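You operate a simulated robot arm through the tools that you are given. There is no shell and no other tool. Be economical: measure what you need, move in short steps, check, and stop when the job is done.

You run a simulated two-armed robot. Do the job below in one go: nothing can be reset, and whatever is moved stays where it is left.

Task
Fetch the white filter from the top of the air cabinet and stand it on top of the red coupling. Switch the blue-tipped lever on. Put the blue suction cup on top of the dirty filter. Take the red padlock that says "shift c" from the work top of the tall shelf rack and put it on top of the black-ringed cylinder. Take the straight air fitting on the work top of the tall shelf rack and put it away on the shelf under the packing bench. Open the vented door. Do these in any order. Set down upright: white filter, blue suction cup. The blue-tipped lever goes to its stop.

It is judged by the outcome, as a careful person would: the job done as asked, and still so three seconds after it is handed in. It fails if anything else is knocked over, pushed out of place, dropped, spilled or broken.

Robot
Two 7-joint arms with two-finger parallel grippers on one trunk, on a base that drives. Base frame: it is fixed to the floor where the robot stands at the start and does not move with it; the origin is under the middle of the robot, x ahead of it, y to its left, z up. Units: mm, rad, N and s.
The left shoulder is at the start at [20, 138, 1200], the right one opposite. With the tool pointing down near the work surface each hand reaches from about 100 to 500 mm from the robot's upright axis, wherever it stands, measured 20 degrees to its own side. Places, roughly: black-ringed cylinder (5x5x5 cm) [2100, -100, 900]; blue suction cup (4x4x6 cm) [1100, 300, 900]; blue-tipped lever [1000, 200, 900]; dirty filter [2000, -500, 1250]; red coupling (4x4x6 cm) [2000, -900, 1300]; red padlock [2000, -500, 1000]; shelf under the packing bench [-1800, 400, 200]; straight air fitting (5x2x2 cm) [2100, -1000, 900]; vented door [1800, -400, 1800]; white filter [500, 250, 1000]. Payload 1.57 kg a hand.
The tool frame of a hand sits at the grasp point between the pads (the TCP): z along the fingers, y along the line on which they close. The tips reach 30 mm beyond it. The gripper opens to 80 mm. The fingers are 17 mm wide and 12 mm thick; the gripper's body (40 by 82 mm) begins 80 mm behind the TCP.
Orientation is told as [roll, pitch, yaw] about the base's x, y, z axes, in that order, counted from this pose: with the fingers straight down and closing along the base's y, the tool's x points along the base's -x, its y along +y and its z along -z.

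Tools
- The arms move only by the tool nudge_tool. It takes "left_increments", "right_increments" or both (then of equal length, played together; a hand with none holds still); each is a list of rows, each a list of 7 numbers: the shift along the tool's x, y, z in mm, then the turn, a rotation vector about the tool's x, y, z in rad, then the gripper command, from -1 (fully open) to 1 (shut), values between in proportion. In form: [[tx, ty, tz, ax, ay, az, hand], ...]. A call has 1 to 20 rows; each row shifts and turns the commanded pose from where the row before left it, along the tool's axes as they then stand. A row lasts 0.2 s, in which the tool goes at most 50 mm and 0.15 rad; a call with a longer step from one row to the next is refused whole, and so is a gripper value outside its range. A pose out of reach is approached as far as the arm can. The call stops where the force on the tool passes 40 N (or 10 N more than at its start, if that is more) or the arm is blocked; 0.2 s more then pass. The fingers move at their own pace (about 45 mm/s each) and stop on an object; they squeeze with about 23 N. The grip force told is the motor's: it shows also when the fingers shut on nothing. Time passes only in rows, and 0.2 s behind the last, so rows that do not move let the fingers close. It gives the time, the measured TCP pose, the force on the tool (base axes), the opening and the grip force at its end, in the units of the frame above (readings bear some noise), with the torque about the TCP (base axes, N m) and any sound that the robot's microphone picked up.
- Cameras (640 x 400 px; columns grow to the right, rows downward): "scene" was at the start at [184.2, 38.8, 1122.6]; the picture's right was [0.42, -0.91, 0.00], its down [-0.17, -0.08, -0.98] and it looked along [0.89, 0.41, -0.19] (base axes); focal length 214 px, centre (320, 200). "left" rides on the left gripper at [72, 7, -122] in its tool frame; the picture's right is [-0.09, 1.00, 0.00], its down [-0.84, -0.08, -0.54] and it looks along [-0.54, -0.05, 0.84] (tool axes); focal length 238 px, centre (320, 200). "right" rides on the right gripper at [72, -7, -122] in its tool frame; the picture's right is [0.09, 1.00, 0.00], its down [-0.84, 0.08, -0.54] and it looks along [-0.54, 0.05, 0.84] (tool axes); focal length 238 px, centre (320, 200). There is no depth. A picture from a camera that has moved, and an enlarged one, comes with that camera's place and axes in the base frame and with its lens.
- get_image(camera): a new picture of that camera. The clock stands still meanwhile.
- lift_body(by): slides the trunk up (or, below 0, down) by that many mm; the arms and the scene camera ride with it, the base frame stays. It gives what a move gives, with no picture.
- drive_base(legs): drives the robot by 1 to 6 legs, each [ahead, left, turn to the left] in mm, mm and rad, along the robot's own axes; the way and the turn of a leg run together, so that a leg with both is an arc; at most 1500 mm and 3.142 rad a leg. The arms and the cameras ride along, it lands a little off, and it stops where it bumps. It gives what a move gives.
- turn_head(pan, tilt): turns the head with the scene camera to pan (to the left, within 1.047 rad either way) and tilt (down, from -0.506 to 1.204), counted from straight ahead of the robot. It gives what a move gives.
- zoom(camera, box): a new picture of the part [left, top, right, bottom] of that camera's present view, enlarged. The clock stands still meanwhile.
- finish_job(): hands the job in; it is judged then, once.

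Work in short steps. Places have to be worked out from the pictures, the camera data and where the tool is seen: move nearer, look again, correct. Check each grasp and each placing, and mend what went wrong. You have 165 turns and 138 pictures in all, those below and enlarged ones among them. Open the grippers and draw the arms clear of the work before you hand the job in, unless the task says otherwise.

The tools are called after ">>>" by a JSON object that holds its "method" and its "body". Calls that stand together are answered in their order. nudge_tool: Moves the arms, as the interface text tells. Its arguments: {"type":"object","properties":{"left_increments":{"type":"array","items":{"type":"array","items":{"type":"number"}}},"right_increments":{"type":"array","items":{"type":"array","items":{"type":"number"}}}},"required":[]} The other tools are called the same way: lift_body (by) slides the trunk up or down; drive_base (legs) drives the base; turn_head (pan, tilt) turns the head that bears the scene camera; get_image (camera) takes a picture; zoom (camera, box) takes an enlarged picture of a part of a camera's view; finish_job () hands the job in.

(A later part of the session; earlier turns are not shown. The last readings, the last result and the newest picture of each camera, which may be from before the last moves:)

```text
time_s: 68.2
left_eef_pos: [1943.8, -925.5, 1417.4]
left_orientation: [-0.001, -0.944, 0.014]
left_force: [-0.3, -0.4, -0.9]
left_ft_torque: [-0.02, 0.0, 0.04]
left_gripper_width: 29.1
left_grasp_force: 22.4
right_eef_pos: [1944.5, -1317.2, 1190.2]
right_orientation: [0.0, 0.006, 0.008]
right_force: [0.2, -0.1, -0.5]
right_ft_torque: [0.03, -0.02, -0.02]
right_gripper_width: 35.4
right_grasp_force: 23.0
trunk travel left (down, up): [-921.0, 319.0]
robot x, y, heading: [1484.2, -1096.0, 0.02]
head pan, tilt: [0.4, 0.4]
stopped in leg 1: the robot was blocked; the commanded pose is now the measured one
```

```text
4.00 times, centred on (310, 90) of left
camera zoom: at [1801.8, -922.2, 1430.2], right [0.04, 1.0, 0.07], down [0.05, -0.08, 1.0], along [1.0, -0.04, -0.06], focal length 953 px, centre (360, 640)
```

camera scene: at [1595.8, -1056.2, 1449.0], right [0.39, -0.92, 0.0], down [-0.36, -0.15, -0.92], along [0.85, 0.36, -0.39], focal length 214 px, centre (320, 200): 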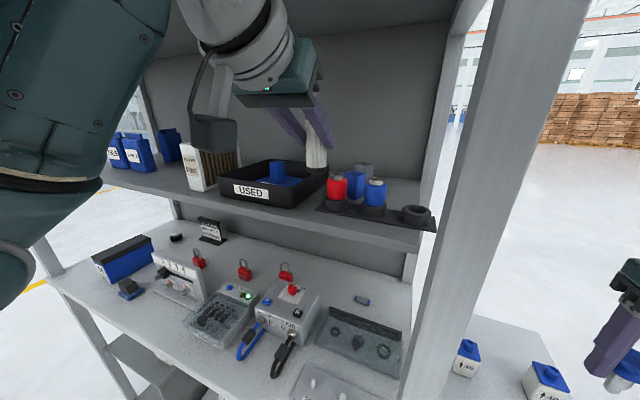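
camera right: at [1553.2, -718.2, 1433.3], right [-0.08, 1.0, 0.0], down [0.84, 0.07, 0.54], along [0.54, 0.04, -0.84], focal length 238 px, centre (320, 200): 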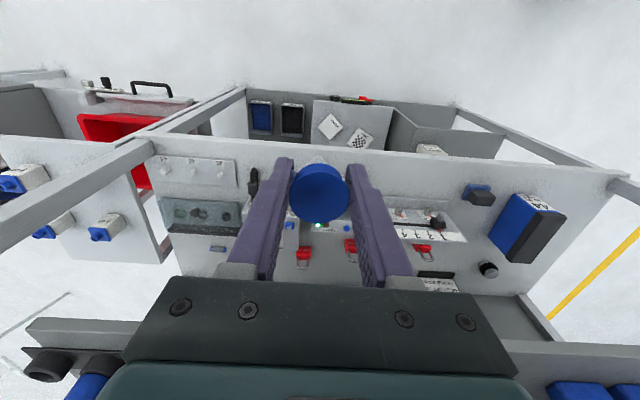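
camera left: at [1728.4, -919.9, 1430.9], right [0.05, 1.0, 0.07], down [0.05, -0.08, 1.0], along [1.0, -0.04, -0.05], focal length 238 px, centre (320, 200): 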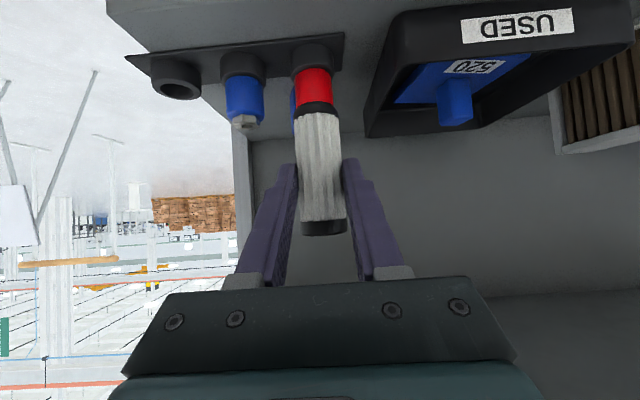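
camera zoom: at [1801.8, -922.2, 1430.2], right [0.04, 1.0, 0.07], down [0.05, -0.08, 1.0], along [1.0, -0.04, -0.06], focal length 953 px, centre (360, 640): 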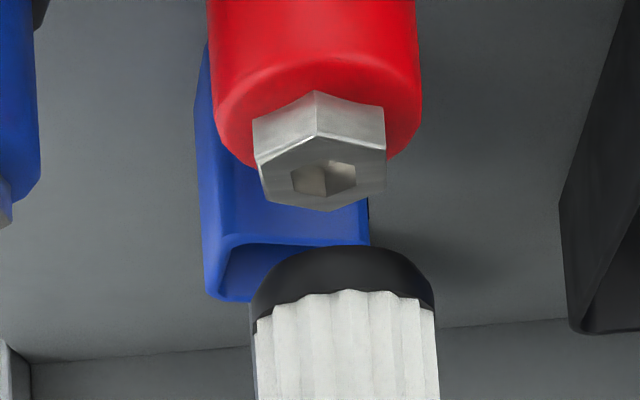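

The base stopped against the rack, which is fine. Remaining offset: 19 mm ahead, 3 mm right; nut top 1334, filter base 1367. I shift and lower by 25 mm, then check.

>>> {"method": "nudge_tool", "body": {"left_increments": [[-11, -3, 15.4, 0, 0, 0, 1], [0, 0, 0, 0, 0, 0, 1], [10, 0, 7.3, 0, 0, 0, 1], [10, 0, 7.3, 0, 0, 0, 1], [0, 0, 0, 0, 0, 0, 1]]}}

>>> {"method": "zoom", "body": {"camera": "scene", "box": [270, 120, 370, 200]}}

>>> {"method": "zoom", "body": {"camera": "left", "box": [230, 40, 390, 140]}}

```text
time_s: 69.4
left_eef_pos: [1962.9, -929.7, 1392.0]
left_orientation: [0.0, -0.944, 0.015]
left_force: [1.0, -0.6, -0.5]
left_ft_torque: [0.01, 0.0, 0.0]
left_gripper_width: 29.0
left_grasp_force: 23.2
right_eef_pos: [1943.8, -1317.0, 1189.6]
right_orientation: [0.0, 0.007, 0.009]
right_force: [-0.4, -0.2, -0.9]
right_ft_torque: [0.03, -0.01, -0.01]
right_gripper_width: 35.2
right_grasp_force: 23.3
trunk travel left (down, up): [-921.0, 319.0]
robot x, y, heading: [1484.3, -1096.2, 0.013]
head pan, tilt: [0.4, 0.4]
```

```text
5.00 times, centred on (320, 160) of scene
camera zoom: at [1670.0, -1059.5, 1448.5], right [0.4, -0.92, 0.0], down [-0.36, -0.16, -0.92], along [0.84, 0.37, -0.39], focal length 1072 px, centre (320, 400)
```

zoom: 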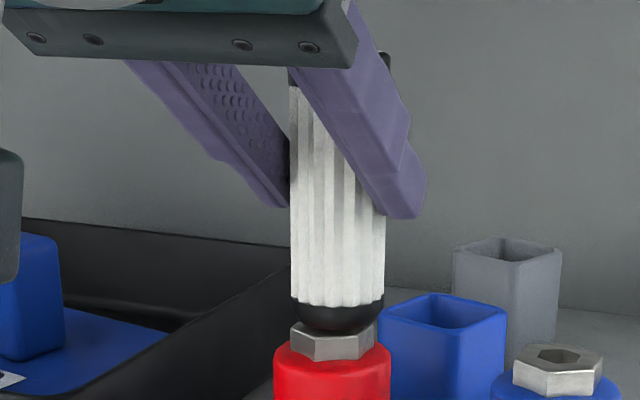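

```text
4.00 times, centred on (310, 90) of left
camera zoom: at [1820.4, -926.1, 1404.7], right [0.04, 1.0, 0.07], down [0.05, -0.08, 1.0], along [1.0, -0.04, -0.06], focal length 953 px, centre (360, 640)
```

zoom: 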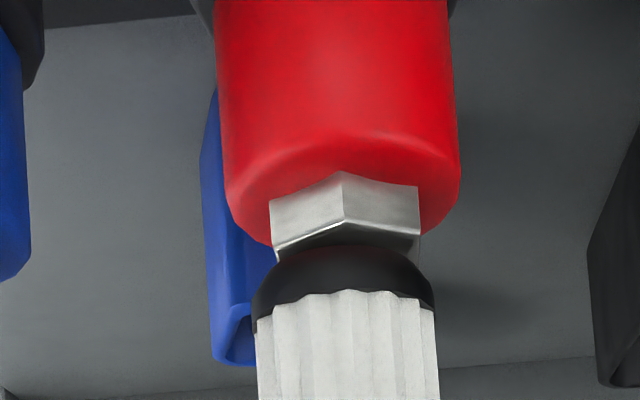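

Well aligned. I lower slowly in 2 mm rows until contact shows.

>>> {"method": "nudge_tool", "body": {"left_increments": [[1.6, 0, 1.2, 0, 0, 0, 1], [1.6, 0, 1.2, 0, 0, 0, 1], [1.6, 0, 1.2, 0, 0, 0, 1], [0, 0, 0, 0, 0, 0, 1]]}}

>>> {"method": "zoom", "body": {"camera": "scene", "box": [270, 120, 370, 200]}}

```text
time_s: 70.4
left_eef_pos: [1964.0, -930.5, 1384.5]
left_orientation: [-0.002, -0.945, 0.015]
left_force: [0.0, -0.1, 0.0]
left_ft_torque: [-0.01, 0.0, -0.02]
left_gripper_width: 29.2
left_grasp_force: 23.1
right_eef_pos: [1943.3, -1317.2, 1188.3]
right_orientation: [-0.001, 0.006, 0.01]
right_force: [-0.4, 0.8, -0.6]
right_ft_torque: [-0.01, -0.05, 0.01]
right_gripper_width: 35.5
right_grasp_force: 22.9
trunk travel left (down, up): [-921.0, 319.0]
robot x, y, heading: [1488.4, -1097.7, 0.013]
head pan, tilt: [0.4, 0.4]
```

```text
5.00 times, centred on (320, 160) of scene
camera zoom: at [1669.9, -1059.5, 1448.6], right [0.4, -0.92, 0.0], down [-0.36, -0.16, -0.92], along [0.84, 0.37, -0.39], focal length 1072 px, centre (320, 400)
```

zoom: 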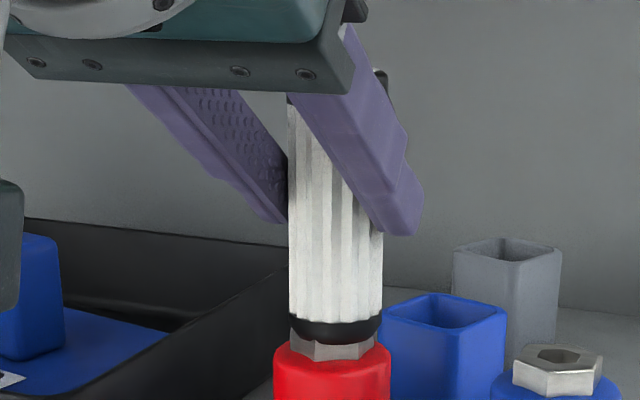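

No contact force yet; continue in 1.5 mm rows.

>>> {"method": "nudge_tool", "body": {"left_increments": [[1.2, 0, 0.9, 0, 0, 0, 1], [1.2, 0, 0.9, 0, 0, 0, 1], [0, 0, 0, 0, 0, 0, 1]]}}

```text
time_s: 71.2
left_eef_pos: [1964.0, -928.8, 1381.0]
left_orientation: [-0.001, -0.945, 0.016]
left_force: [0.8, 0.4, -0.8]
left_ft_torque: [-0.02, 0.01, -0.01]
left_gripper_width: 29.4
left_grasp_force: 22.8
right_eef_pos: [1943.5, -1316.6, 1189.3]
right_orientation: [-0.002, 0.006, 0.009]
right_force: [-0.1, -0.1, 0.2]
right_ft_torque: [0.02, 0.0, 0.0]
right_gripper_width: 35.5
right_grasp_force: 23.3
trunk travel left (down, up): [-921.0, 319.0]
robot x, y, heading: [1487.6, -1097.9, 0.012]
head pan, tilt: [0.4, 0.4]
```

Still free. A few more millimetres.

>>> {"method": "nudge_tool", "body": {"left_increments": [[0.8, 0, 0.6, 0, 0, 0, 1], [0.8, 0, 0.6, 0, 0, 0, 1], [0.8, 0, 0.6, 0, 0, 0, 1], [0, 0, 0, 0, 0, 0, 1]]}}

>>> {"method": "zoom", "body": {"camera": "scene", "box": [270, 120, 370, 200]}}

>>> {"method": "zoom", "body": {"camera": "left", "box": [230, 40, 390, 140]}}

```text
time_s: 72.2
left_eef_pos: [1962.8, -928.5, 1380.5]
left_orientation: [-0.002, -0.947, 0.016]
left_force: [-2.6, 0.1, 6.3]
left_ft_torque: [0.01, -0.01, -0.01]
left_gripper_width: 28.9
left_grasp_force: 23.3
right_eef_pos: [1943.9, -1316.8, 1189.0]
right_orientation: [-0.001, 0.007, 0.01]
right_force: [0.5, -0.3, -0.2]
right_ft_torque: [0.02, 0.02, 0.03]
right_gripper_width: 35.3
right_grasp_force: 22.9
trunk travel left (down, up): [-921.0, 319.0]
robot x, y, heading: [1487.4, -1096.8, 0.016]
head pan, tilt: [0.4, 0.4]
```

```text
5.00 times, centred on (320, 160) of scene
camera zoom: at [1669.9, -1059.6, 1448.6], right [0.4, -0.92, 0.0], down [-0.36, -0.16, -0.92], along [0.84, 0.37, -0.39], focal length 1072 px, centre (320, 400)
```

zoom: 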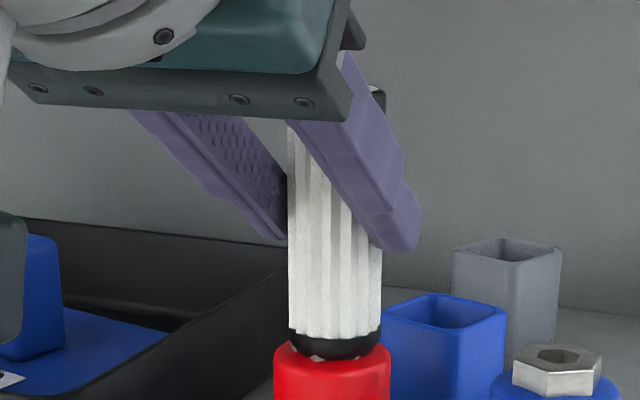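

```text
4.00 times, centred on (310, 90) of left
camera zoom: at [1820.9, -924.9, 1393.5], right [0.04, 1.0, 0.07], down [0.05, -0.08, 1.0], along [1.0, -0.04, -0.05], focal length 953 px, centre (360, 640)
```

zoom: 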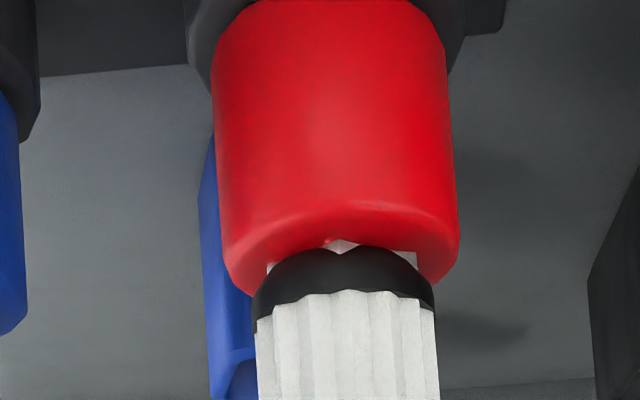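

Contact at 6 N. I ease off 1 mm and open the fingers.

>>> {"method": "nudge_tool", "body": {"left_increments": [[-0.8, 0, -0.6, 0, 0, 0, 1], [0, 0, 0, 0, 0, 0, 0.1], [0, 0, 0, 0, 0, 0, -0.3], [0, 0, 0, 0, 0, 0, -0.5], [0, 0, 0, 0, 0, 0, -0.5]]}}

>>> {"method": "zoom", "body": {"camera": "scene", "box": [270, 120, 370, 200]}}

```text
time_s: 73.4
left_eef_pos: [1963.5, -929.6, 1380.8]
left_orientation: [0.0, -0.946, 0.015]
left_force: [-0.4, -0.3, -0.1]
left_ft_torque: [0.0, 0.03, 0.03]
left_gripper_width: 60.2
left_grasp_force: 0.1
right_eef_pos: [1943.6, -1317.5, 1188.9]
right_orientation: [-0.002, 0.007, 0.008]
right_force: [0.2, 0.0, 0.1]
right_ft_torque: [-0.02, 0.01, -0.03]
right_gripper_width: 35.6
right_grasp_force: 22.8
trunk travel left (down, up): [-921.0, 319.0]
robot x, y, heading: [1485.1, -1094.2, 0.016]
head pan, tilt: [0.4, 0.4]
```

```text
5.00 times, centred on (320, 160) of scene
camera zoom: at [1669.9, -1059.6, 1448.6], right [0.4, -0.92, 0.0], down [-0.36, -0.16, -0.92], along [0.84, 0.37, -0.39], focal length 1072 px, centre (320, 400)
```

zoom: 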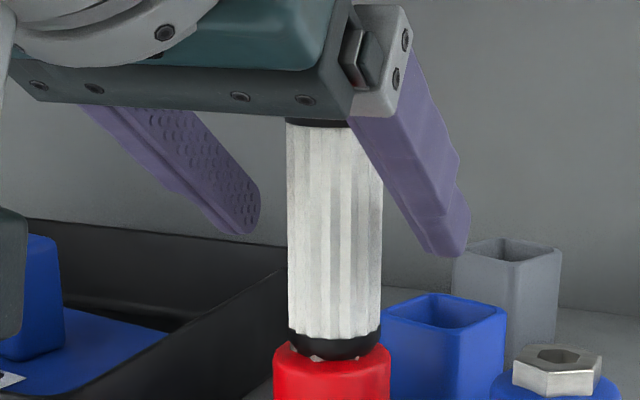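

The filter stands by itself. I withdraw along the fingers, then drive back and verify.

>>> {"method": "nudge_tool", "body": {"left_increments": [[0, 0, -20, 0, 0, 0, -0.5], [8, 0, -30, 0, 0, 0, -0.5], [16, 0, -35, 0, 0, 0, -0.5], [16, 0, -35, 0, 0, 0, -0.5], [0, 0, 0, 0, 0, 0, -0.5]]}}

>>> {"method": "drive_base", "body": {"legs": [[-300, 0, 0], [0, 430, 0]]}}

>>> {"method": "turn_head", "body": {"pan": 0.1, "tilt": 0.0}}

>>> {"method": "get_image", "body": {"camera": "scene"}}

```text
time_s: 74.6
left_eef_pos: [1861.3, -935.4, 1418.6]
left_orientation: [-0.001, -0.943, 0.016]
left_force: [-0.7, 0.3, -0.8]
left_ft_torque: [-0.01, -0.01, -0.01]
left_gripper_width: 60.1
left_grasp_force: 0.0
left hand out of reach, approached as far as the arm can: row 4
right_eef_pos: [1942.0, -1318.6, 1189.3]
right_orientation: [-0.002, 0.007, 0.008]
right_force: [0.9, 0.2, -0.1]
right_ft_torque: [0.03, 0.02, 0.0]
right_gripper_width: 35.5
right_grasp_force: 22.5
trunk travel left (down, up): [-921.0, 319.0]
robot x, y, heading: [1489.3, -1093.1, 0.015]
head pan, tilt: [0.4, 0.4]
```

```text
time_s: 78.9
left_eef_pos: [1559.4, -511.8, 1418.1]
left_orientation: [-0.002, -0.945, 0.016]
left_force: [-0.2, -0.6, 0.2]
left_ft_torque: [-0.02, 0.0, 0.0]
left_gripper_width: 60.1
left_grasp_force: 0.1
right_eef_pos: [1640.9, -893.0, 1190.4]
right_orientation: [-0.001, 0.005, 0.01]
right_force: [-0.3, -0.3, -1.4]
right_ft_torque: [-0.02, -0.02, 0.03]
right_gripper_width: 35.3
right_grasp_force: 23.0
trunk travel left (down, up): [-921.0, 319.0]
robot x, y, heading: [1181.4, -673.4, 0.02]
head pan, tilt: [0.4, 0.4]
```

```text
time_s: 79.7
left_eef_pos: [1558.6, -512.0, 1418.4]
left_orientation: [0.001, -0.944, 0.017]
left_force: [0.5, -0.3, -0.7]
left_ft_torque: [0.02, 0.03, 0.01]
left_gripper_width: 59.8
left_grasp_force: 0.0
right_eef_pos: [1640.5, -892.0, 1190.0]
right_orientation: [-0.002, 0.004, 0.009]
right_force: [0.7, -0.4, -0.1]
right_ft_torque: [-0.03, 0.01, 0.01]
right_gripper_width: 35.4
right_grasp_force: 22.7
trunk travel left (down, up): [-921.0, 319.0]
robot x, y, heading: [1184.1, -673.9, 0.018]
head pan, tilt: [0.099, 0.0]
```

```text
61 pictures are left
camera scene: at [1370.8, -663.1, 1485.9], right [0.12, -0.99, 0.0], down [0.0, 0.0, -1.0], along [0.99, 0.12, 0.0], focal length 214 px, centre (320, 200)
```

scene: 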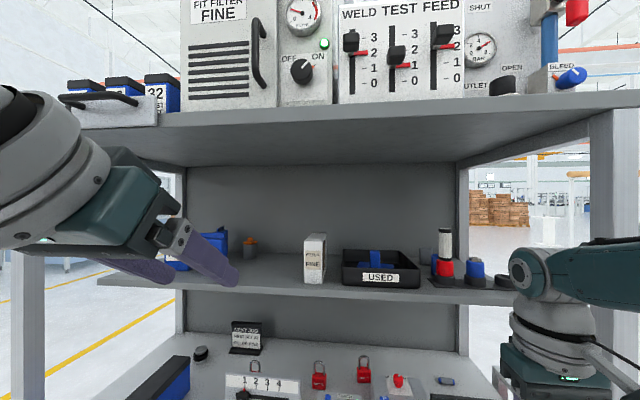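

The white filter stands on the coupling. Next, hand the cup from the right hand to the left, so it can be placed from the front: I bring the right hand up and to the middle, and pitch the left hand nearly horizontal, staying behind.

>>> {"method": "nudge_tool", "body": {"right_increments": [[-5, 40, -40, 0, 0, 0, 1], [-5, 40, -40, 0, 0, 0, 1], [-5, 40, -40, 0, 0, 0, 1], [-5, 40, -30, 0, 0, 0, 1], [0, 0, 0, 0, 0, 0, 1]], "left_increments": [[0, 0, 0, 0, -0.12, 0, 0], [0, 0, 0, 0, -0.12, 0, 0], [0, 0, 0, 0, -0.12, 0, 0], [0, 0, 0, 0, -0.1, 0, 0], [0, 0, 0, 0, 0, 0, 0]]}}

>>> {"method": "turn_head", "body": {"pan": 0.0, "tilt": 0.4}}

>>> {"method": "get_image", "body": {"camera": "scene"}}

```text
refused: row 1 steps farther than a row can; nothing moved
```

```text
time_s: 80.6
left_eef_pos: [1557.5, -511.8, 1417.2]
left_orientation: [0.0, -0.945, 0.017]
left_force: [0.0, 0.0, -0.3]
left_ft_torque: [0.02, -0.01, 0.02]
left_gripper_width: 60.2
left_grasp_force: 0.0
right_eef_pos: [1640.0, -893.0, 1190.8]
right_orientation: [-0.001, 0.006, 0.011]
right_force: [0.4, 0.0, -0.1]
right_ft_torque: [0.02, 0.02, -0.02]
right_gripper_width: 35.5
right_grasp_force: 23.5
trunk travel left (down, up): [-921.0, 319.0]
robot x, y, heading: [1179.8, -673.3, 0.02]
head pan, tilt: [0.0, 0.4]
```

```text
60 pictures are left
camera scene: at [1374.1, -672.0, 1449.0], right [0.02, -1.0, 0.0], down [-0.39, -0.01, -0.92], along [0.92, 0.01, -0.39], focal length 214 px, centre (320, 200)
```

scene: 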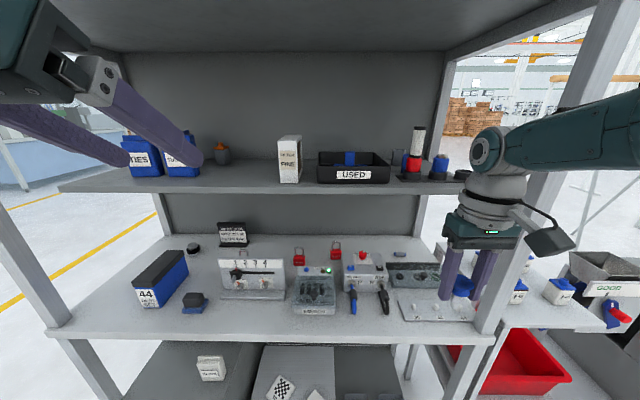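

Rows were too long; I repeat with shorter ones.

>>> {"method": "nudge_tool", "body": {"right_increments": [[-4, 32, -30, 0, 0, 0, 1], [-4, 32, -30, 0, 0, 0, 1], [-4, 32, -30, 0, 0, 0, 1], [-4, 32, -30, 0, 0, 0, 1], [-4, 32, -30, 0, 0, 0, 1], [0, 0, 0, 0, 0, 0, 1]], "left_increments": [[0, 0, 0, 0, -0.12, 0, 0], [0, 0, 0, 0, -0.12, 0, 0], [0, 0, 0, 0, -0.12, 0, 0], [0, 0, 0, 0, -0.1, 0, 0], [0, 0, 0, 0, 0, 0, 0], [0, 0, 0, 0, 0, 0, 0]]}}

>>> {"method": "get_image", "body": {"camera": "scene"}}

```text
time_s: 82.0
left_eef_pos: [1574.6, -515.0, 1414.6]
left_orientation: [-0.001, -1.405, 0.021]
left_force: [-0.4, -0.4, -0.7]
left_ft_torque: [0.0, -0.01, 0.01]
left_gripper_width: 39.9
left_grasp_force: 0.0
left hand out of reach, approached as far as the arm can: row 1, 2
right_eef_pos: [1645.6, -738.2, 1340.1]
right_orientation: [-0.001, 0.005, 0.011]
right_force: [0.0, 0.0, -0.4]
right_ft_torque: [-0.02, 0.02, -0.01]
right_gripper_width: 35.4
right_grasp_force: 22.8
right hand out of reach, approached as far as the arm can: row 1, 4, 5
trunk travel left (down, up): [-921.0, 319.0]
robot x, y, heading: [1183.4, -676.6, 0.013]
head pan, tilt: [0.0, 0.4]
```

```text
59 pictures are left
camera scene: at [1374.0, -672.0, 1449.0], right [0.02, -1.0, 0.0], down [-0.39, -0.01, -0.92], along [0.92, 0.01, -0.39], focal length 214 px, centre (320, 200)
```

scene: 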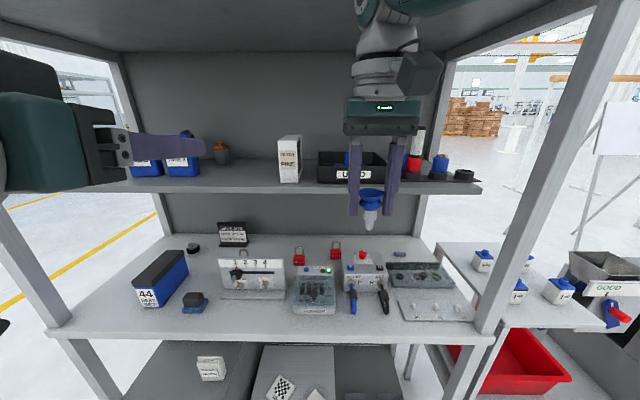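

Plenty of free work top lies in front of the slider box (about (1830,-440)). Safer plan: set the cup down there vertically with the right hand, then regrasp it tilted. I lower the trunk first, then drive there.

>>> {"method": "lift_body", "body": {"by": -330}}

>>> {"method": "drive_base", "body": {"legs": [[0, 295, 0], [170, 0, 0]]}}

>>> {"method": "turn_head", "body": {"pan": -0.1, "tilt": 0.6}}

>>> {"method": "get_image", "body": {"camera": "scene"}}

>>> {"method": "get_image", "body": {"camera": "right"}}

```text
time_s: 85.2
left_eef_pos: [1574.1, -515.4, 1085.3]
left_orientation: [-0.003, -1.405, 0.019]
left_force: [-0.5, 0.2, 0.2]
left_ft_torque: [-0.01, 0.01, -0.04]
left_gripper_width: 40.0
left_grasp_force: 0.0
right_eef_pos: [1646.9, -737.7, 1008.6]
right_orientation: [-0.002, 0.007, 0.01]
right_force: [0.7, 0.6, -0.4]
right_ft_torque: [-0.01, -0.03, -0.01]
right_gripper_width: 35.1
right_grasp_force: 23.5
trunk travel left (down, up): [-591.0, 649.0]
robot x, y, heading: [1182.3, -675.2, 0.02]
head pan, tilt: [0.0, 0.4]
```

```text
time_s: 88.3
left_eef_pos: [1735.8, -212.9, 1084.7]
left_orientation: [-0.002, -1.405, 0.025]
left_force: [-0.5, 0.0, -0.5]
left_ft_torque: [-0.03, 0.0, -0.02]
left_gripper_width: 39.7
left_grasp_force: 0.1
right_eef_pos: [1809.5, -435.1, 1009.5]
right_orientation: [-0.003, 0.005, 0.015]
right_force: [0.0, 0.1, 0.6]
right_ft_torque: [0.02, -0.01, 0.01]
right_gripper_width: 35.1
right_grasp_force: 23.0
trunk travel left (down, up): [-591.0, 649.0]
robot x, y, heading: [1342.7, -377.4, 0.021]
head pan, tilt: [0.0, 0.4]
```

```text
time_s: 89.1
left_eef_pos: [1735.5, -214.4, 1085.1]
left_orientation: [-0.003, -1.404, 0.025]
left_force: [-0.3, -0.4, 0.1]
left_ft_torque: [-0.02, -0.01, 0.0]
left_gripper_width: 40.2
left_grasp_force: 0.1
right_eef_pos: [1808.3, -434.3, 1009.3]
right_orientation: [-0.002, 0.004, 0.016]
right_force: [-0.3, 0.5, -0.1]
right_ft_torque: [0.0, 0.01, -0.03]
right_gripper_width: 35.2
right_grasp_force: 22.5
trunk travel left (down, up): [-591.0, 649.0]
robot x, y, heading: [1343.3, -374.2, 0.023]
head pan, tilt: [-0.099, 0.6]
```

```text
58 pictures are left
camera scene: at [1532.0, -379.4, 1100.8], right [-0.08, -1.0, 0.0], down [-0.56, 0.04, -0.83], along [0.82, -0.07, -0.56], focal length 214 px, centre (320, 200)
```

scene: 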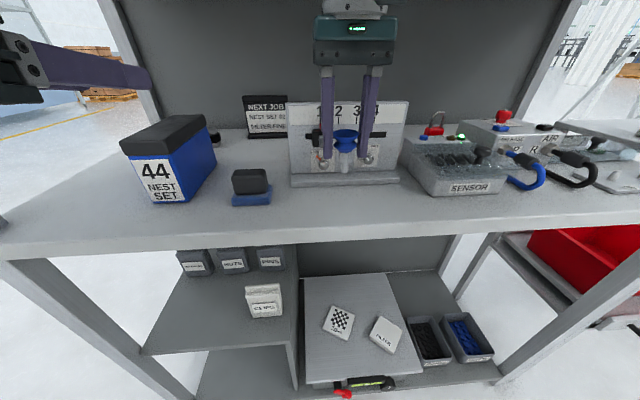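

```text
57 pictures are left
camera right: at [1737.4, -442.5, 1131.3], right [-0.11, 0.99, 0.0], down [0.84, 0.09, 0.54], along [0.53, 0.06, -0.84], focal length 238 px, centre (320, 200)
```

right: 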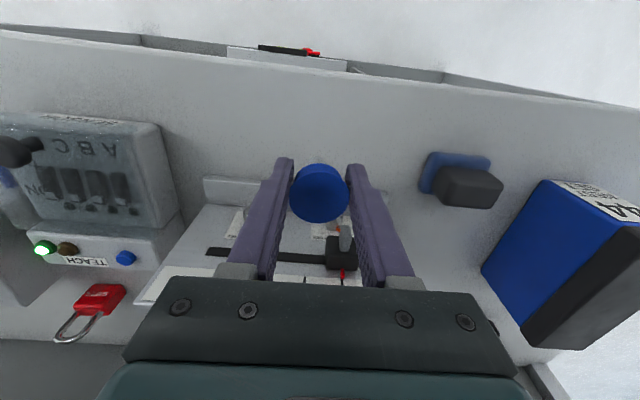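

Free strip x 1750–1870 here; the cup at (1808,-434) is in the middle. I lower quickly to z≈968, then slowly until contact.

>>> {"method": "nudge_tool", "body": {"right_increments": [[0, 0, 20, 0, 0, 0, 1], [0, 0, 18, 0, 0, 0, 1], [0, 0, 3, 0, 0, 0, 1], [0, 0, 3, 0, 0, 0, 1], [0, 0, 3, 0, 0, 0, 1], [0, 0, 3, 0, 0, 0, 1], [0, 0, 0, 0, 0, 0, 1]]}}

>>> {"method": "zoom", "body": {"camera": "scene", "box": [270, 100, 430, 230]}}

```text
time_s: 90.7
left_eef_pos: [1734.8, -213.2, 1085.4]
left_orientation: [-0.002, -1.405, 0.023]
left_force: [-0.5, 0.3, -0.2]
left_ft_torque: [-0.01, 0.01, 0.02]
left_gripper_width: 40.4
left_grasp_force: 0.1
right_eef_pos: [1806.1, -437.0, 958.9]
right_orientation: [0.0, 0.006, 0.016]
right_force: [1.4, 0.2, -0.3]
right_ft_torque: [0.02, -0.05, -0.03]
right_gripper_width: 35.1
right_grasp_force: 22.8
trunk travel left (down, up): [-591.0, 649.0]
robot x, y, heading: [1343.1, -379.2, 0.023]
head pan, tilt: [-0.099, 0.6]
```

```text
3.08 times, centred on (350, 165) of scene
camera zoom: at [1531.9, -379.4, 1100.7], right [-0.08, -1.0, 0.0], down [-0.56, 0.04, -0.83], along [0.82, -0.07, -0.56], focal length 660 px, centre (228, 308)
```

zoom: 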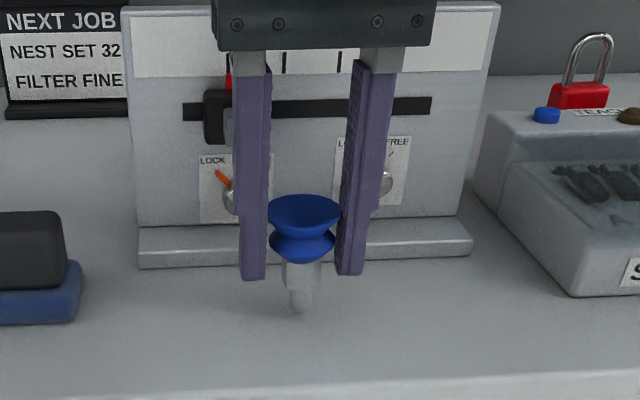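

The cup's foot is a narrow spigot; its bottom is still ~12 mm above the top. I lower in 2 mm rows until contact.

>>> {"method": "nudge_tool", "body": {"right_increments": [[0, 0, 4, 0, 0, 0, 1], [0, 0, 3, 0, 0, 0, 1], [0, 0, 2, 0, 0, 0, 1], [0, 0, 1.5, 0, 0, 0, 1], [0, 0, 1.5, 0, 0, 0, 1], [0, 0, 0, 0, 0, 0, 1]]}}

```text
time_s: 91.6
left_eef_pos: [1735.2, -213.8, 1084.7]
left_orientation: [-0.008, -1.405, 0.029]
left_force: [-0.8, -0.2, 0.0]
left_ft_torque: [0.02, -0.01, 0.0]
left_gripper_width: 39.8
left_grasp_force: 0.0
right_eef_pos: [1808.7, -435.8, 954.2]
right_orientation: [-0.002, -0.006, 0.015]
right_force: [-3.3, -0.5, 14.0]
right_ft_torque: [-0.15, 0.1, 0.04]
right_gripper_width: 35.2
right_grasp_force: 22.9
right hand out of reach, approached as far as the arm can: row 4
trunk travel left (down, up): [-591.0, 649.0]
robot x, y, heading: [1343.9, -373.2, 0.02]
head pan, tilt: [-0.099, 0.6]
stopped in row 4 (right hand): the force on the tool passed its limit at 42 N (the readings are from after the stop); the commanded pose is now the measured one
```

Contact at TCP z≈954. I ease off 2 mm and open just a little to see if it stands.

>>> {"method": "nudge_tool", "body": {"right_increments": [[0, 0, -1, 0, 0, 0, 1], [0, 0, 0, 0, 0, 0, 1], [0, 0, 0, 0, 0, 0, 0], [0, 0, 0, 0, 0, 0, 0], [0, 0, 0, 0, 0, 0, 0]]}}

>>> {"method": "zoom", "body": {"camera": "scene", "box": [270, 100, 430, 230]}}

```text
time_s: 92.8
left_eef_pos: [1736.7, -213.5, 1085.0]
left_orientation: [-0.006, -1.406, 0.026]
left_force: [-0.3, 0.4, 0.5]
left_ft_torque: [0.01, 0.0, 0.01]
left_gripper_width: 39.9
left_grasp_force: 0.0
right_eef_pos: [1808.3, -436.6, 953.5]
right_orientation: [-0.001, -0.002, 0.015]
right_force: [1.3, -1.3, 5.6]
right_ft_torque: [-0.11, -0.09, 0.0]
right_gripper_width: 41.8
right_grasp_force: 1.0
trunk travel left (down, up): [-591.0, 649.0]
robot x, y, heading: [1340.8, -377.8, 0.025]
head pan, tilt: [-0.099, 0.6]
```

```text
3.08 times, centred on (350, 165) of scene
camera zoom: at [1532.4, -379.8, 1100.9], right [-0.08, -1.0, 0.0], down [-0.56, 0.04, -0.83], along [0.82, -0.07, -0.56], focal length 660 px, centre (228, 308)
```

zoom: 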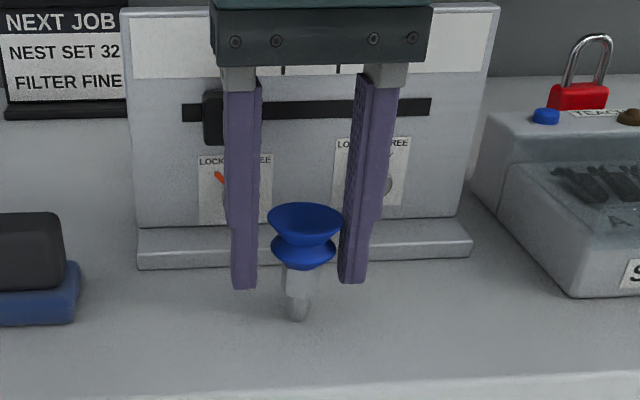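

It appears upright still. I open a bit more and look again.

>>> {"method": "nudge_tool", "body": {"right_increments": [[0, 0, -0.5, 0, 0, 0, -0.1], [0, 0, 0, 0, 0, 0, -0.2], [0, 0, 0, 0, 0, 0, -0.2], [0, 0, 0, 0, 0, 0, -0.2]]}}

>>> {"method": "zoom", "body": {"camera": "scene", "box": [270, 100, 430, 230]}}

```text
time_s: 93.8
left_eef_pos: [1736.1, -213.0, 1086.5]
left_orientation: [-0.001, -1.406, 0.025]
left_force: [-0.3, -0.3, -0.1]
left_ft_torque: [0.01, 0.03, 0.0]
left_gripper_width: 40.1
left_grasp_force: 0.0
right_eef_pos: [1806.2, -436.3, 953.3]
right_orientation: [-0.001, -0.001, 0.016]
right_force: [0.0, -0.2, -0.6]
right_ft_torque: [0.0, 0.01, 0.01]
right_gripper_width: 48.1
right_grasp_force: 0.1
trunk travel left (down, up): [-591.0, 649.0]
robot x, y, heading: [1341.6, -372.8, 0.025]
head pan, tilt: [-0.099, 0.6]
```

```text
3.08 times, centred on (350, 165) of scene
camera zoom: at [1531.8, -379.5, 1100.7], right [-0.08, -1.0, 0.0], down [-0.56, 0.04, -0.83], along [0.82, -0.07, -0.56], focal length 660 px, centre (228, 308)
```

zoom: 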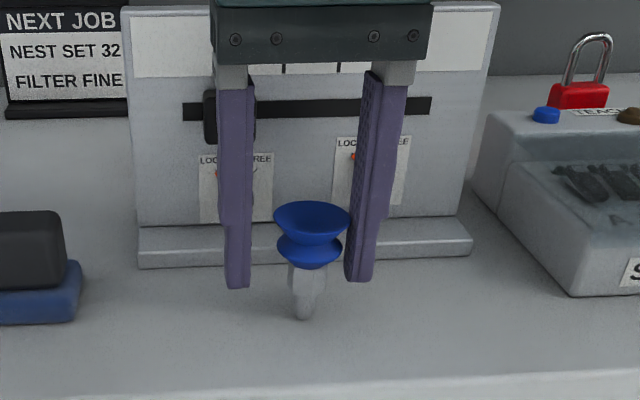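

The cup moved 3 mm along with the right finger. I centre the hand around it (shift 4 mm to -y) and check whether it stands alone.

>>> {"method": "nudge_tool", "body": {"right_increments": [[0, -2, 0, 0, 0, 0, -0.2], [0, -2, 0, 0, 0, 0, -0.3], [0, 0, 0, 0, 0, 0, -0.3]]}}

>>> {"method": "zoom", "body": {"camera": "scene", "box": [270, 100, 430, 230]}}

```text
time_s: 94.6
left_eef_pos: [1736.6, -214.0, 1085.0]
left_orientation: [-0.002, -1.405, 0.024]
left_force: [0.0, 0.5, -0.1]
left_ft_torque: [0.02, -0.02, 0.04]
left_gripper_width: 39.9
left_grasp_force: 0.1
right_eef_pos: [1807.7, -439.3, 954.3]
right_orientation: [-0.001, -0.003, 0.017]
right_force: [0.2, 0.5, 0.4]
right_ft_torque: [-0.02, 0.02, 0.0]
right_gripper_width: 52.1
right_grasp_force: 0.0
trunk travel left (down, up): [-591.0, 649.0]
robot x, y, heading: [1343.8, -373.7, 0.022]
head pan, tilt: [-0.099, 0.6]
```

```text
3.08 times, centred on (350, 165) of scene
camera zoom: at [1531.8, -379.5, 1100.7], right [-0.08, -1.0, 0.0], down [-0.56, 0.04, -0.83], along [0.82, -0.07, -0.56], focal length 660 px, centre (228, 308)
```

zoom: 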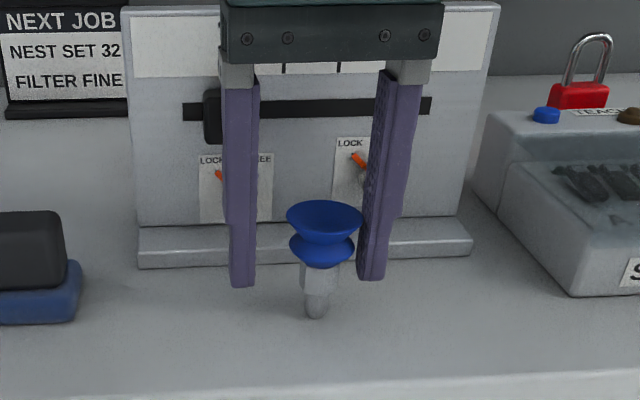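

The cup follows the right finger. I raise the hand 5 mm to see whether it clings or stands.

>>> {"method": "nudge_tool", "body": {"right_increments": [[0, 0, -3, 0, 0, 0, -0.3], [0, 0, -3, 0, 0, 0, -0.3], [0, 0, 0, 0, 0, 0, -0.3]]}}

>>> {"method": "zoom", "body": {"camera": "scene", "box": [300, 150, 380, 220]}}

```text
time_s: 95.4
left_eef_pos: [1735.6, -214.1, 1085.0]
left_orientation: [-0.001, -1.405, 0.025]
left_force: [-1.0, 0.7, 0.1]
left_ft_torque: [0.0, 0.01, 0.01]
left_gripper_width: 39.9
left_grasp_force: 0.1
right_eef_pos: [1806.4, -439.1, 959.9]
right_orientation: [0.0, 0.0, 0.015]
right_force: [0.2, -0.4, -0.5]
right_ft_torque: [0.01, 0.01, -0.01]
right_gripper_width: 51.9
right_grasp_force: 0.1
trunk travel left (down, up): [-591.0, 649.0]
robot x, y, heading: [1343.8, -375.8, 0.023]
head pan, tilt: [-0.099, 0.6]
```

```text
5.71 times, centred on (340, 185) of scene
camera zoom: at [1531.8, -379.4, 1100.7], right [-0.08, -1.0, 0.0], down [-0.56, 0.04, -0.83], along [0.82, -0.07, -0.56], focal length 1226 px, centre (206, 286)
```

zoom: 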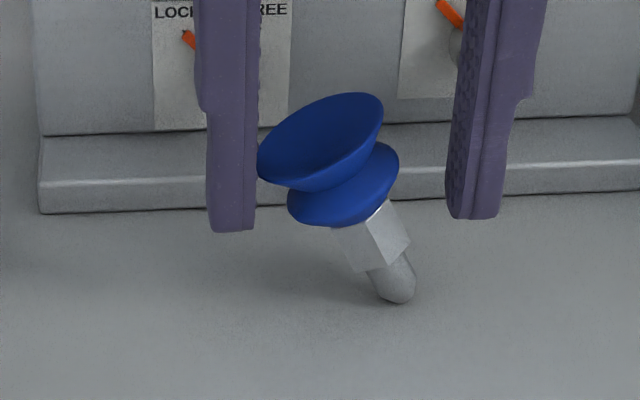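

It tipped onto the left finger; the spigot foot is narrow. I push it upright by moving the hand 20 mm to -y over the foot, then close gently.

>>> {"method": "nudge_tool", "body": {"right_increments": [[-4, -4, 0, 0, 0, 0, -0.3], [-4, -5, 0, 0, 0, 0, -0.3], [0, -5, 0, 0, 0, 0, -0.3], [0, -5, 0, 0, 0, 0, -0.3], [0, 0, 0, 0, 0, 0, -0.05], [0, 0, 0, 0, 0, 0, 0.1], [0, 0, 0, 0, 0, 0, 0.3], [0, 0, 0, 0, 0, 0, 0.3]]}}

>>> {"method": "zoom", "body": {"camera": "scene", "box": [300, 150, 380, 220]}}

>>> {"method": "zoom", "body": {"camera": "right", "box": [240, 130, 400, 250]}}

```text
time_s: 97.2
left_eef_pos: [1736.2, -212.4, 1084.8]
left_orientation: [-0.001, -1.404, 0.024]
left_force: [-0.1, 0.2, -0.7]
left_ft_torque: [0.0, -0.02, 0.01]
left_gripper_width: 40.2
left_grasp_force: 0.0
right_eef_pos: [1814.8, -457.9, 960.1]
right_orientation: [-0.002, -0.002, 0.016]
right_force: [1.0, 0.4, 0.4]
right_ft_torque: [0.01, -0.02, -0.01]
right_gripper_width: 28.1
right_grasp_force: 0.0
trunk travel left (down, up): [-591.0, 649.0]
robot x, y, heading: [1350.6, -376.8, 0.023]
head pan, tilt: [-0.099, 0.6]
```

```text
5.71 times, centred on (340, 185) of scene
camera zoom: at [1531.8, -379.5, 1100.7], right [-0.08, -1.0, 0.0], down [-0.56, 0.04, -0.83], along [0.82, -0.07, -0.56], focal length 1226 px, centre (206, 286)
```

zoom: 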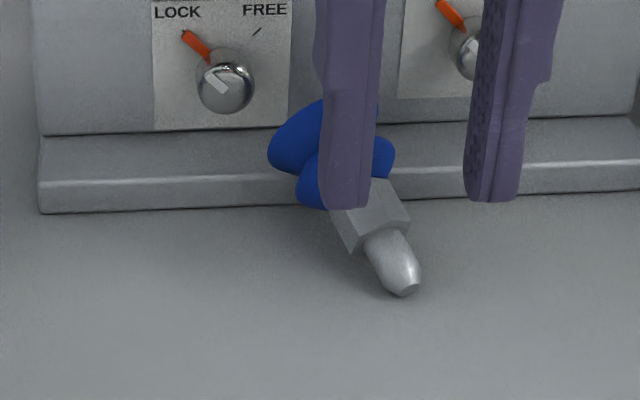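

```text
3.33 times, centred on (320, 190) of right
camera zoom: at [1742.1, -466.1, 1082.2], right [-0.11, 0.99, 0.0], down [0.83, 0.09, 0.54], along [0.54, 0.06, -0.84], focal length 794 px, centre (320, 233)
```

zoom: 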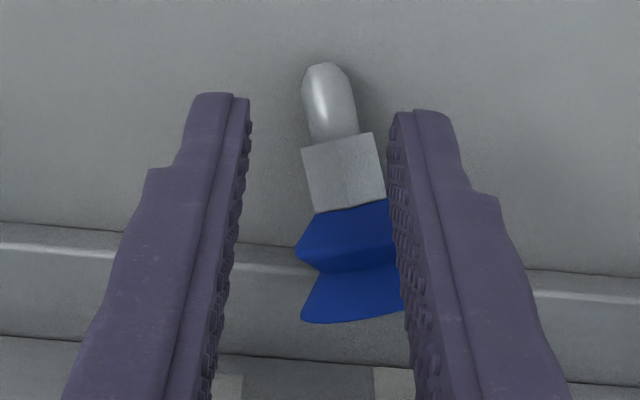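

The cup now lies with its face away from the robot and spigot toward it — exactly suited for a vertical pick at the hex and then tilting the hand forward. I raise the hand, drive 60 mm closer, open, and line up with the hex at (1829,-451), yaw ≈18°.

>>> {"method": "nudge_tool", "body": {"right_increments": [[0, 0, -15, 0, 0, 0, 0.3], [0, 0, -15, 0, 0, 0, 0.3], [0, 0, -20, 0, 0, 0, -0.1], [24, 0, 0, 0, 0, 0, -0.1], [20, 7, 0, 0, 0, 0, -0.1], [0, 0, 0, 0, 0, -0.15, -0.1], [0, 0, 0, 0, 0, -0.15, -0.1]]}}

>>> {"method": "drive_base", "body": {"legs": [[58, 0, 0]]}}

>>> {"method": "get_image", "body": {"camera": "right"}}

```text
time_s: 98.8
left_eef_pos: [1735.7, -212.3, 1085.3]
left_orientation: [0.0, -1.406, 0.024]
left_force: [0.2, 0.1, 0.7]
left_ft_torque: [-0.02, -0.02, -0.01]
left_gripper_width: 40.1
left_grasp_force: 0.1
right_eef_pos: [1810.0, -441.9, 1010.1]
right_orientation: [-0.002, 0.0, 0.318]
right_force: [0.0, -0.7, -0.8]
right_ft_torque: [0.0, 0.01, -0.03]
right_gripper_width: 44.1
right_grasp_force: 0.0
right hand out of reach, approached as far as the arm can: row 4, 5
trunk travel left (down, up): [-591.0, 649.0]
robot x, y, heading: [1340.5, -375.0, 0.019]
head pan, tilt: [-0.099, 0.6]
```

```text
time_s: 99.9
left_eef_pos: [1792.9, -213.2, 1085.8]
left_orientation: [-0.006, -1.406, 0.028]
left_force: [-0.2, 0.6, 0.2]
left_ft_torque: [-0.02, -0.03, 0.02]
left_gripper_width: 40.0
left_grasp_force: 0.1
right_eef_pos: [1860.1, -440.2, 1010.0]
right_orientation: [0.003, 0.027, 0.32]
right_force: [0.6, -0.7, -0.9]
right_ft_torque: [0.02, -0.02, 0.01]
right_gripper_width: 44.0
right_grasp_force: 0.1
trunk travel left (down, up): [-591.0, 649.0]
robot x, y, heading: [1400.5, -371.1, 0.019]
head pan, tilt: [-0.099, 0.6]
stopped in leg 1: the force on the tool passed its limit at 62 N (the readings are from after the stop); the commanded pose is now the measured one
```

```text
49 pictures are left
camera right: at [1797.4, -469.3, 1133.8], right [-0.4, 0.92, 0.01], down [0.78, 0.34, 0.52], along [0.47, 0.21, -0.85], focal length 238 px, centre (320, 200)
```

right: 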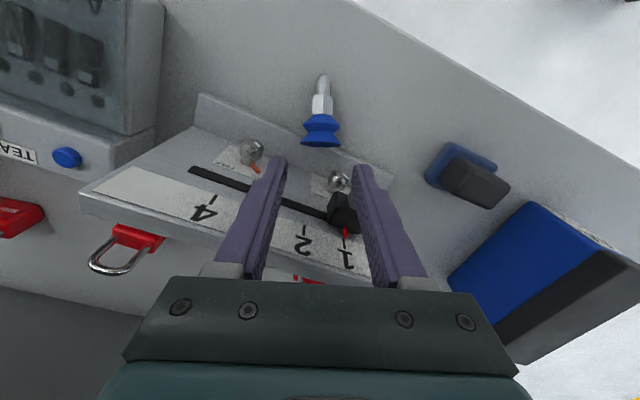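

The hand touched the slider panel edge while driving (stopped right away). I back off, and shift the robot left 100 mm so the right arm works in its comfortable range.

>>> {"method": "drive_base", "body": {"legs": [[-60, 0, 0], [0, 100, 0]]}}

>>> {"method": "nudge_tool", "body": {"right_increments": [[12, -38, 0, 0, 0, 0, -0.1], [12, -38, 0, 0, 0, 0, -0.1], [5, -25, 0, 0, 0, 0, -0.1], [0, 0, 0, 0, 0, 0, -0.1]]}}

>>> {"method": "get_image", "body": {"camera": "scene"}}

```text
time_s: 101.6
left_eef_pos: [1729.6, -113.2, 1086.4]
left_orientation: [-0.005, -1.405, 0.026]
left_force: [-0.1, -0.3, -0.2]
left_ft_torque: [0.0, 0.03, -0.01]
left_gripper_width: 40.0
left_grasp_force: 0.1
right_eef_pos: [1799.6, -342.8, 1010.2]
right_orientation: [0.005, 0.023, 0.324]
right_force: [-0.5, -0.5, -0.2]
right_ft_torque: [0.01, 0.03, 0.01]
right_gripper_width: 44.0
right_grasp_force: 0.1
trunk travel left (down, up): [-591.0, 649.0]
robot x, y, heading: [1340.0, -276.5, 0.02]
head pan, tilt: [-0.099, 0.6]
```

```text
time_s: 102.6
left_eef_pos: [1731.2, -114.5, 1084.1]
left_orientation: [-0.006, -1.405, 0.028]
left_force: [-0.5, 0.4, 0.0]
left_ft_torque: [-0.01, 0.0, 0.01]
left_gripper_width: 39.8
left_grasp_force: 0.1
right_eef_pos: [1817.8, -446.8, 1010.7]
right_orientation: [0.004, 0.025, 0.324]
right_force: [0.0, -0.4, -0.3]
right_ft_torque: [0.02, 0.01, 0.0]
right_gripper_width: 43.9
right_grasp_force: 0.0
right hand out of reach, approached as far as the arm can: row 1, 2
trunk travel left (down, up): [-591.0, 649.0]
robot x, y, heading: [1340.8, -272.5, 0.019]
head pan, tilt: [-0.099, 0.6]
```

```text
48 pictures are left
camera scene: at [1526.7, -280.4, 1100.7], right [-0.08, -1.0, 0.0], down [-0.56, 0.04, -0.83], along [0.82, -0.07, -0.56], focal length 214 px, centre (320, 200)
```

scene: 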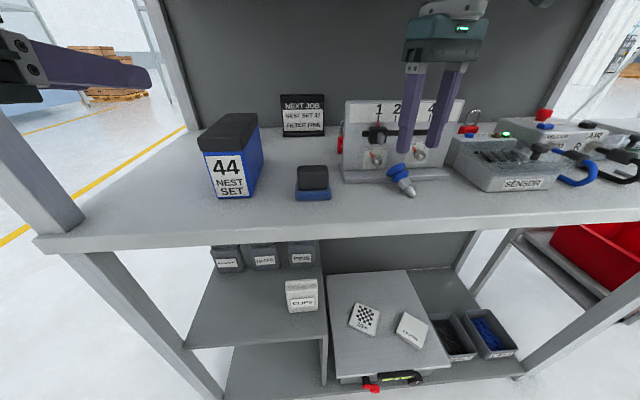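

Everything still in place. I trim the hand pose by a few mm over the hex, then lower using the trunk.

>>> {"method": "nudge_tool", "body": {"right_increments": [[-6, -9, 0, 0, -0.025, 0, -0.1], [0, 0, 0, 0, 0, 0, -0.1]]}}

>>> {"method": "lift_body", "body": {"by": -55}}

>>> {"method": "zoom", "body": {"camera": "right", "box": [220, 80, 420, 230]}}

>>> {"method": "zoom", "body": {"camera": "scene", "box": [350, 60, 480, 170]}}

```text
time_s: 103.2
left_eef_pos: [1731.1, -113.4, 1084.9]
left_orientation: [-0.005, -1.405, 0.026]
left_force: [-0.1, -0.4, -0.1]
left_ft_torque: [0.02, 0.0, -0.01]
left_gripper_width: 40.0
left_grasp_force: 0.0
right_eef_pos: [1824.9, -451.8, 1011.8]
right_orientation: [0.004, 0.0, 0.322]
right_force: [-0.6, 0.0, 0.7]
right_ft_torque: [0.04, 0.04, 0.0]
right_gripper_width: 44.0
right_grasp_force: 0.0
trunk travel left (down, up): [-591.0, 649.0]
robot x, y, heading: [1342.0, -278.0, 0.018]
head pan, tilt: [-0.099, 0.6]
```

```text
time_s: 104.2
left_eef_pos: [1730.0, -114.9, 1029.5]
left_orientation: [-0.005, -1.406, 0.024]
left_force: [-0.3, -0.1, 0.8]
left_ft_torque: [0.01, -0.02, 0.01]
left_gripper_width: 40.0
left_grasp_force: 0.1
right_eef_pos: [1825.5, -452.8, 956.2]
right_orientation: [0.004, 0.0, 0.322]
right_force: [1.1, 0.2, -0.3]
right_ft_torque: [0.0, -0.02, -0.02]
right_gripper_width: 44.2
right_grasp_force: 0.2
trunk travel left (down, up): [-536.0, 704.0]
robot x, y, heading: [1338.8, -272.1, 0.023]
head pan, tilt: [-0.099, 0.6]
```

```text
2.67 times, centred on (320, 155) of right
camera zoom: at [1758.7, -481.8, 1077.8], right [-0.4, 0.92, 0.0], down [0.77, 0.34, 0.54], along [0.5, 0.22, -0.84], focal length 636 px, centre (320, 320)
```

zoom: 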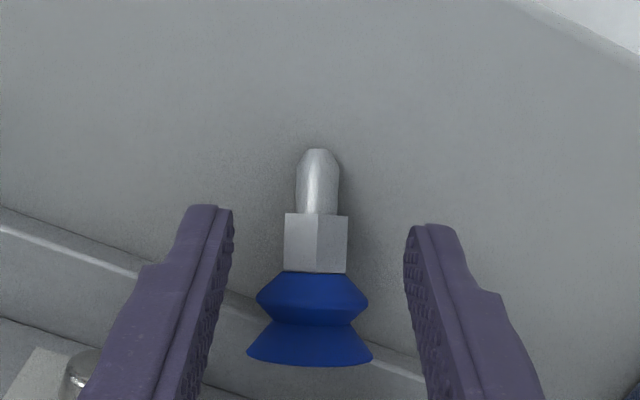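

```text
3.64 times, centred on (415, 115) of scene
camera zoom: at [1526.8, -280.4, 1045.7], right [-0.08, -1.0, 0.0], down [-0.56, 0.04, -0.83], along [0.82, -0.07, -0.56], focal length 780 px, centre (-26, 509)
```

zoom: 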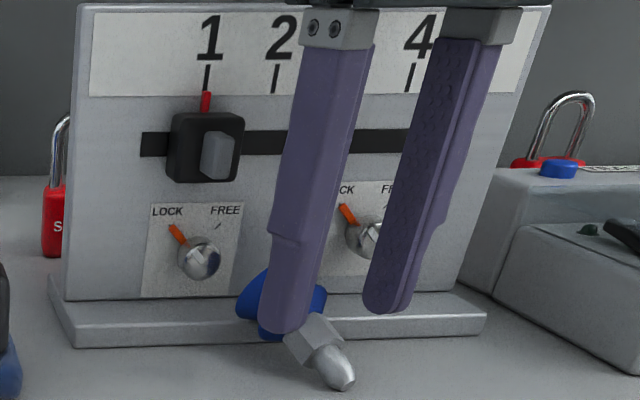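

Nicely aligned; hex centre is 7 mm ahead. I step 5.5 mm forward, lower 22 mm by trunk, and grip.

>>> {"method": "nudge_tool", "body": {"right_increments": [[-5.5, 0, 0, 0, 0, 0, -0.1], [0, 0, 0, 0, 0, 0, -0.1]]}}

>>> {"method": "lift_body", "body": {"by": -22}}

>>> {"method": "nudge_tool", "body": {"right_increments": [[0, 0, 0, 0, 0, 0, 0.3], [0, 0, 0, 0, 0, 0, 1], [0, 0, 0, 0, 0, 0, 1], [0, 0, 0, 0, 0, 0, 1]]}}

>>> {"method": "zoom", "body": {"camera": "right", "box": [220, 80, 420, 230]}}

```text
time_s: 104.8
left_eef_pos: [1730.9, -113.8, 1029.4]
left_orientation: [-0.007, -1.404, 0.026]
left_force: [-0.5, -0.6, -0.6]
left_ft_torque: [0.01, 0.01, 0.03]
left_gripper_width: 40.1
left_grasp_force: 0.0
right_eef_pos: [1825.5, -452.2, 956.6]
right_orientation: [0.004, -0.001, 0.323]
right_force: [-0.3, 0.7, 0.2]
right_ft_torque: [-0.01, -0.03, 0.01]
right_gripper_width: 44.1
right_grasp_force: 0.1
right hand out of reach, approached as far as the arm can: row 1
trunk travel left (down, up): [-536.0, 704.0]
robot x, y, heading: [1335.5, -274.3, 0.02]
head pan, tilt: [-0.099, 0.6]
```

```text
time_s: 105.5
left_eef_pos: [1731.0, -114.8, 1008.4]
left_orientation: [-0.005, -1.405, 0.028]
left_force: [-0.1, -0.4, -0.2]
left_ft_torque: [0.01, -0.01, 0.0]
left_gripper_width: 40.2
left_grasp_force: 0.0
right_eef_pos: [1823.8, -451.5, 933.7]
right_orientation: [0.004, 0.001, 0.321]
right_force: [-0.5, -1.9, -0.2]
right_ft_torque: [-0.03, 0.03, 0.0]
right_gripper_width: 44.2
right_grasp_force: 0.0
trunk travel left (down, up): [-514.0, 726.0]
robot x, y, heading: [1337.8, -273.0, 0.022]
head pan, tilt: [-0.099, 0.6]
```

```text
time_s: 106.5
left_eef_pos: [1729.7, -114.2, 1008.2]
left_orientation: [-0.006, -1.403, 0.028]
left_force: [-0.7, 0.2, 0.2]
left_ft_torque: [0.01, 0.0, -0.02]
left_gripper_width: 40.3
left_grasp_force: 0.0
right_eef_pos: [1825.5, -452.9, 934.7]
right_orientation: [0.004, -0.001, 0.324]
right_force: [-0.6, 0.3, -0.4]
right_ft_torque: [0.03, 0.0, 0.02]
right_gripper_width: 17.9
right_grasp_force: 23.2
trunk travel left (down, up): [-514.0, 726.0]
robot x, y, heading: [1339.8, -277.5, 0.02]
head pan, tilt: [-0.099, 0.6]
```

```text
2.67 times, centred on (320, 155) of right
camera zoom: at [1758.6, -481.7, 1055.8], right [-0.4, 0.92, 0.0], down [0.77, 0.34, 0.54], along [0.5, 0.22, -0.84], focal length 636 px, centre (320, 320)
```

zoom: 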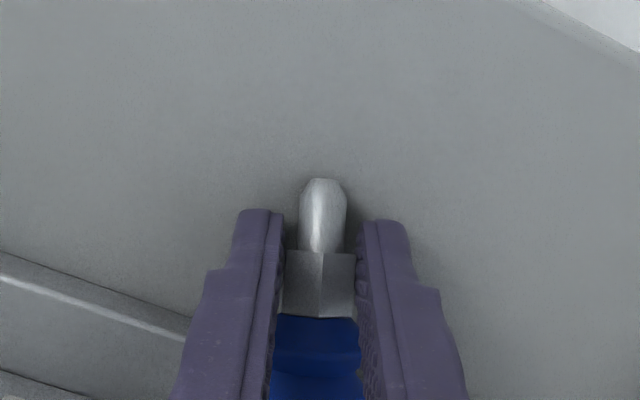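

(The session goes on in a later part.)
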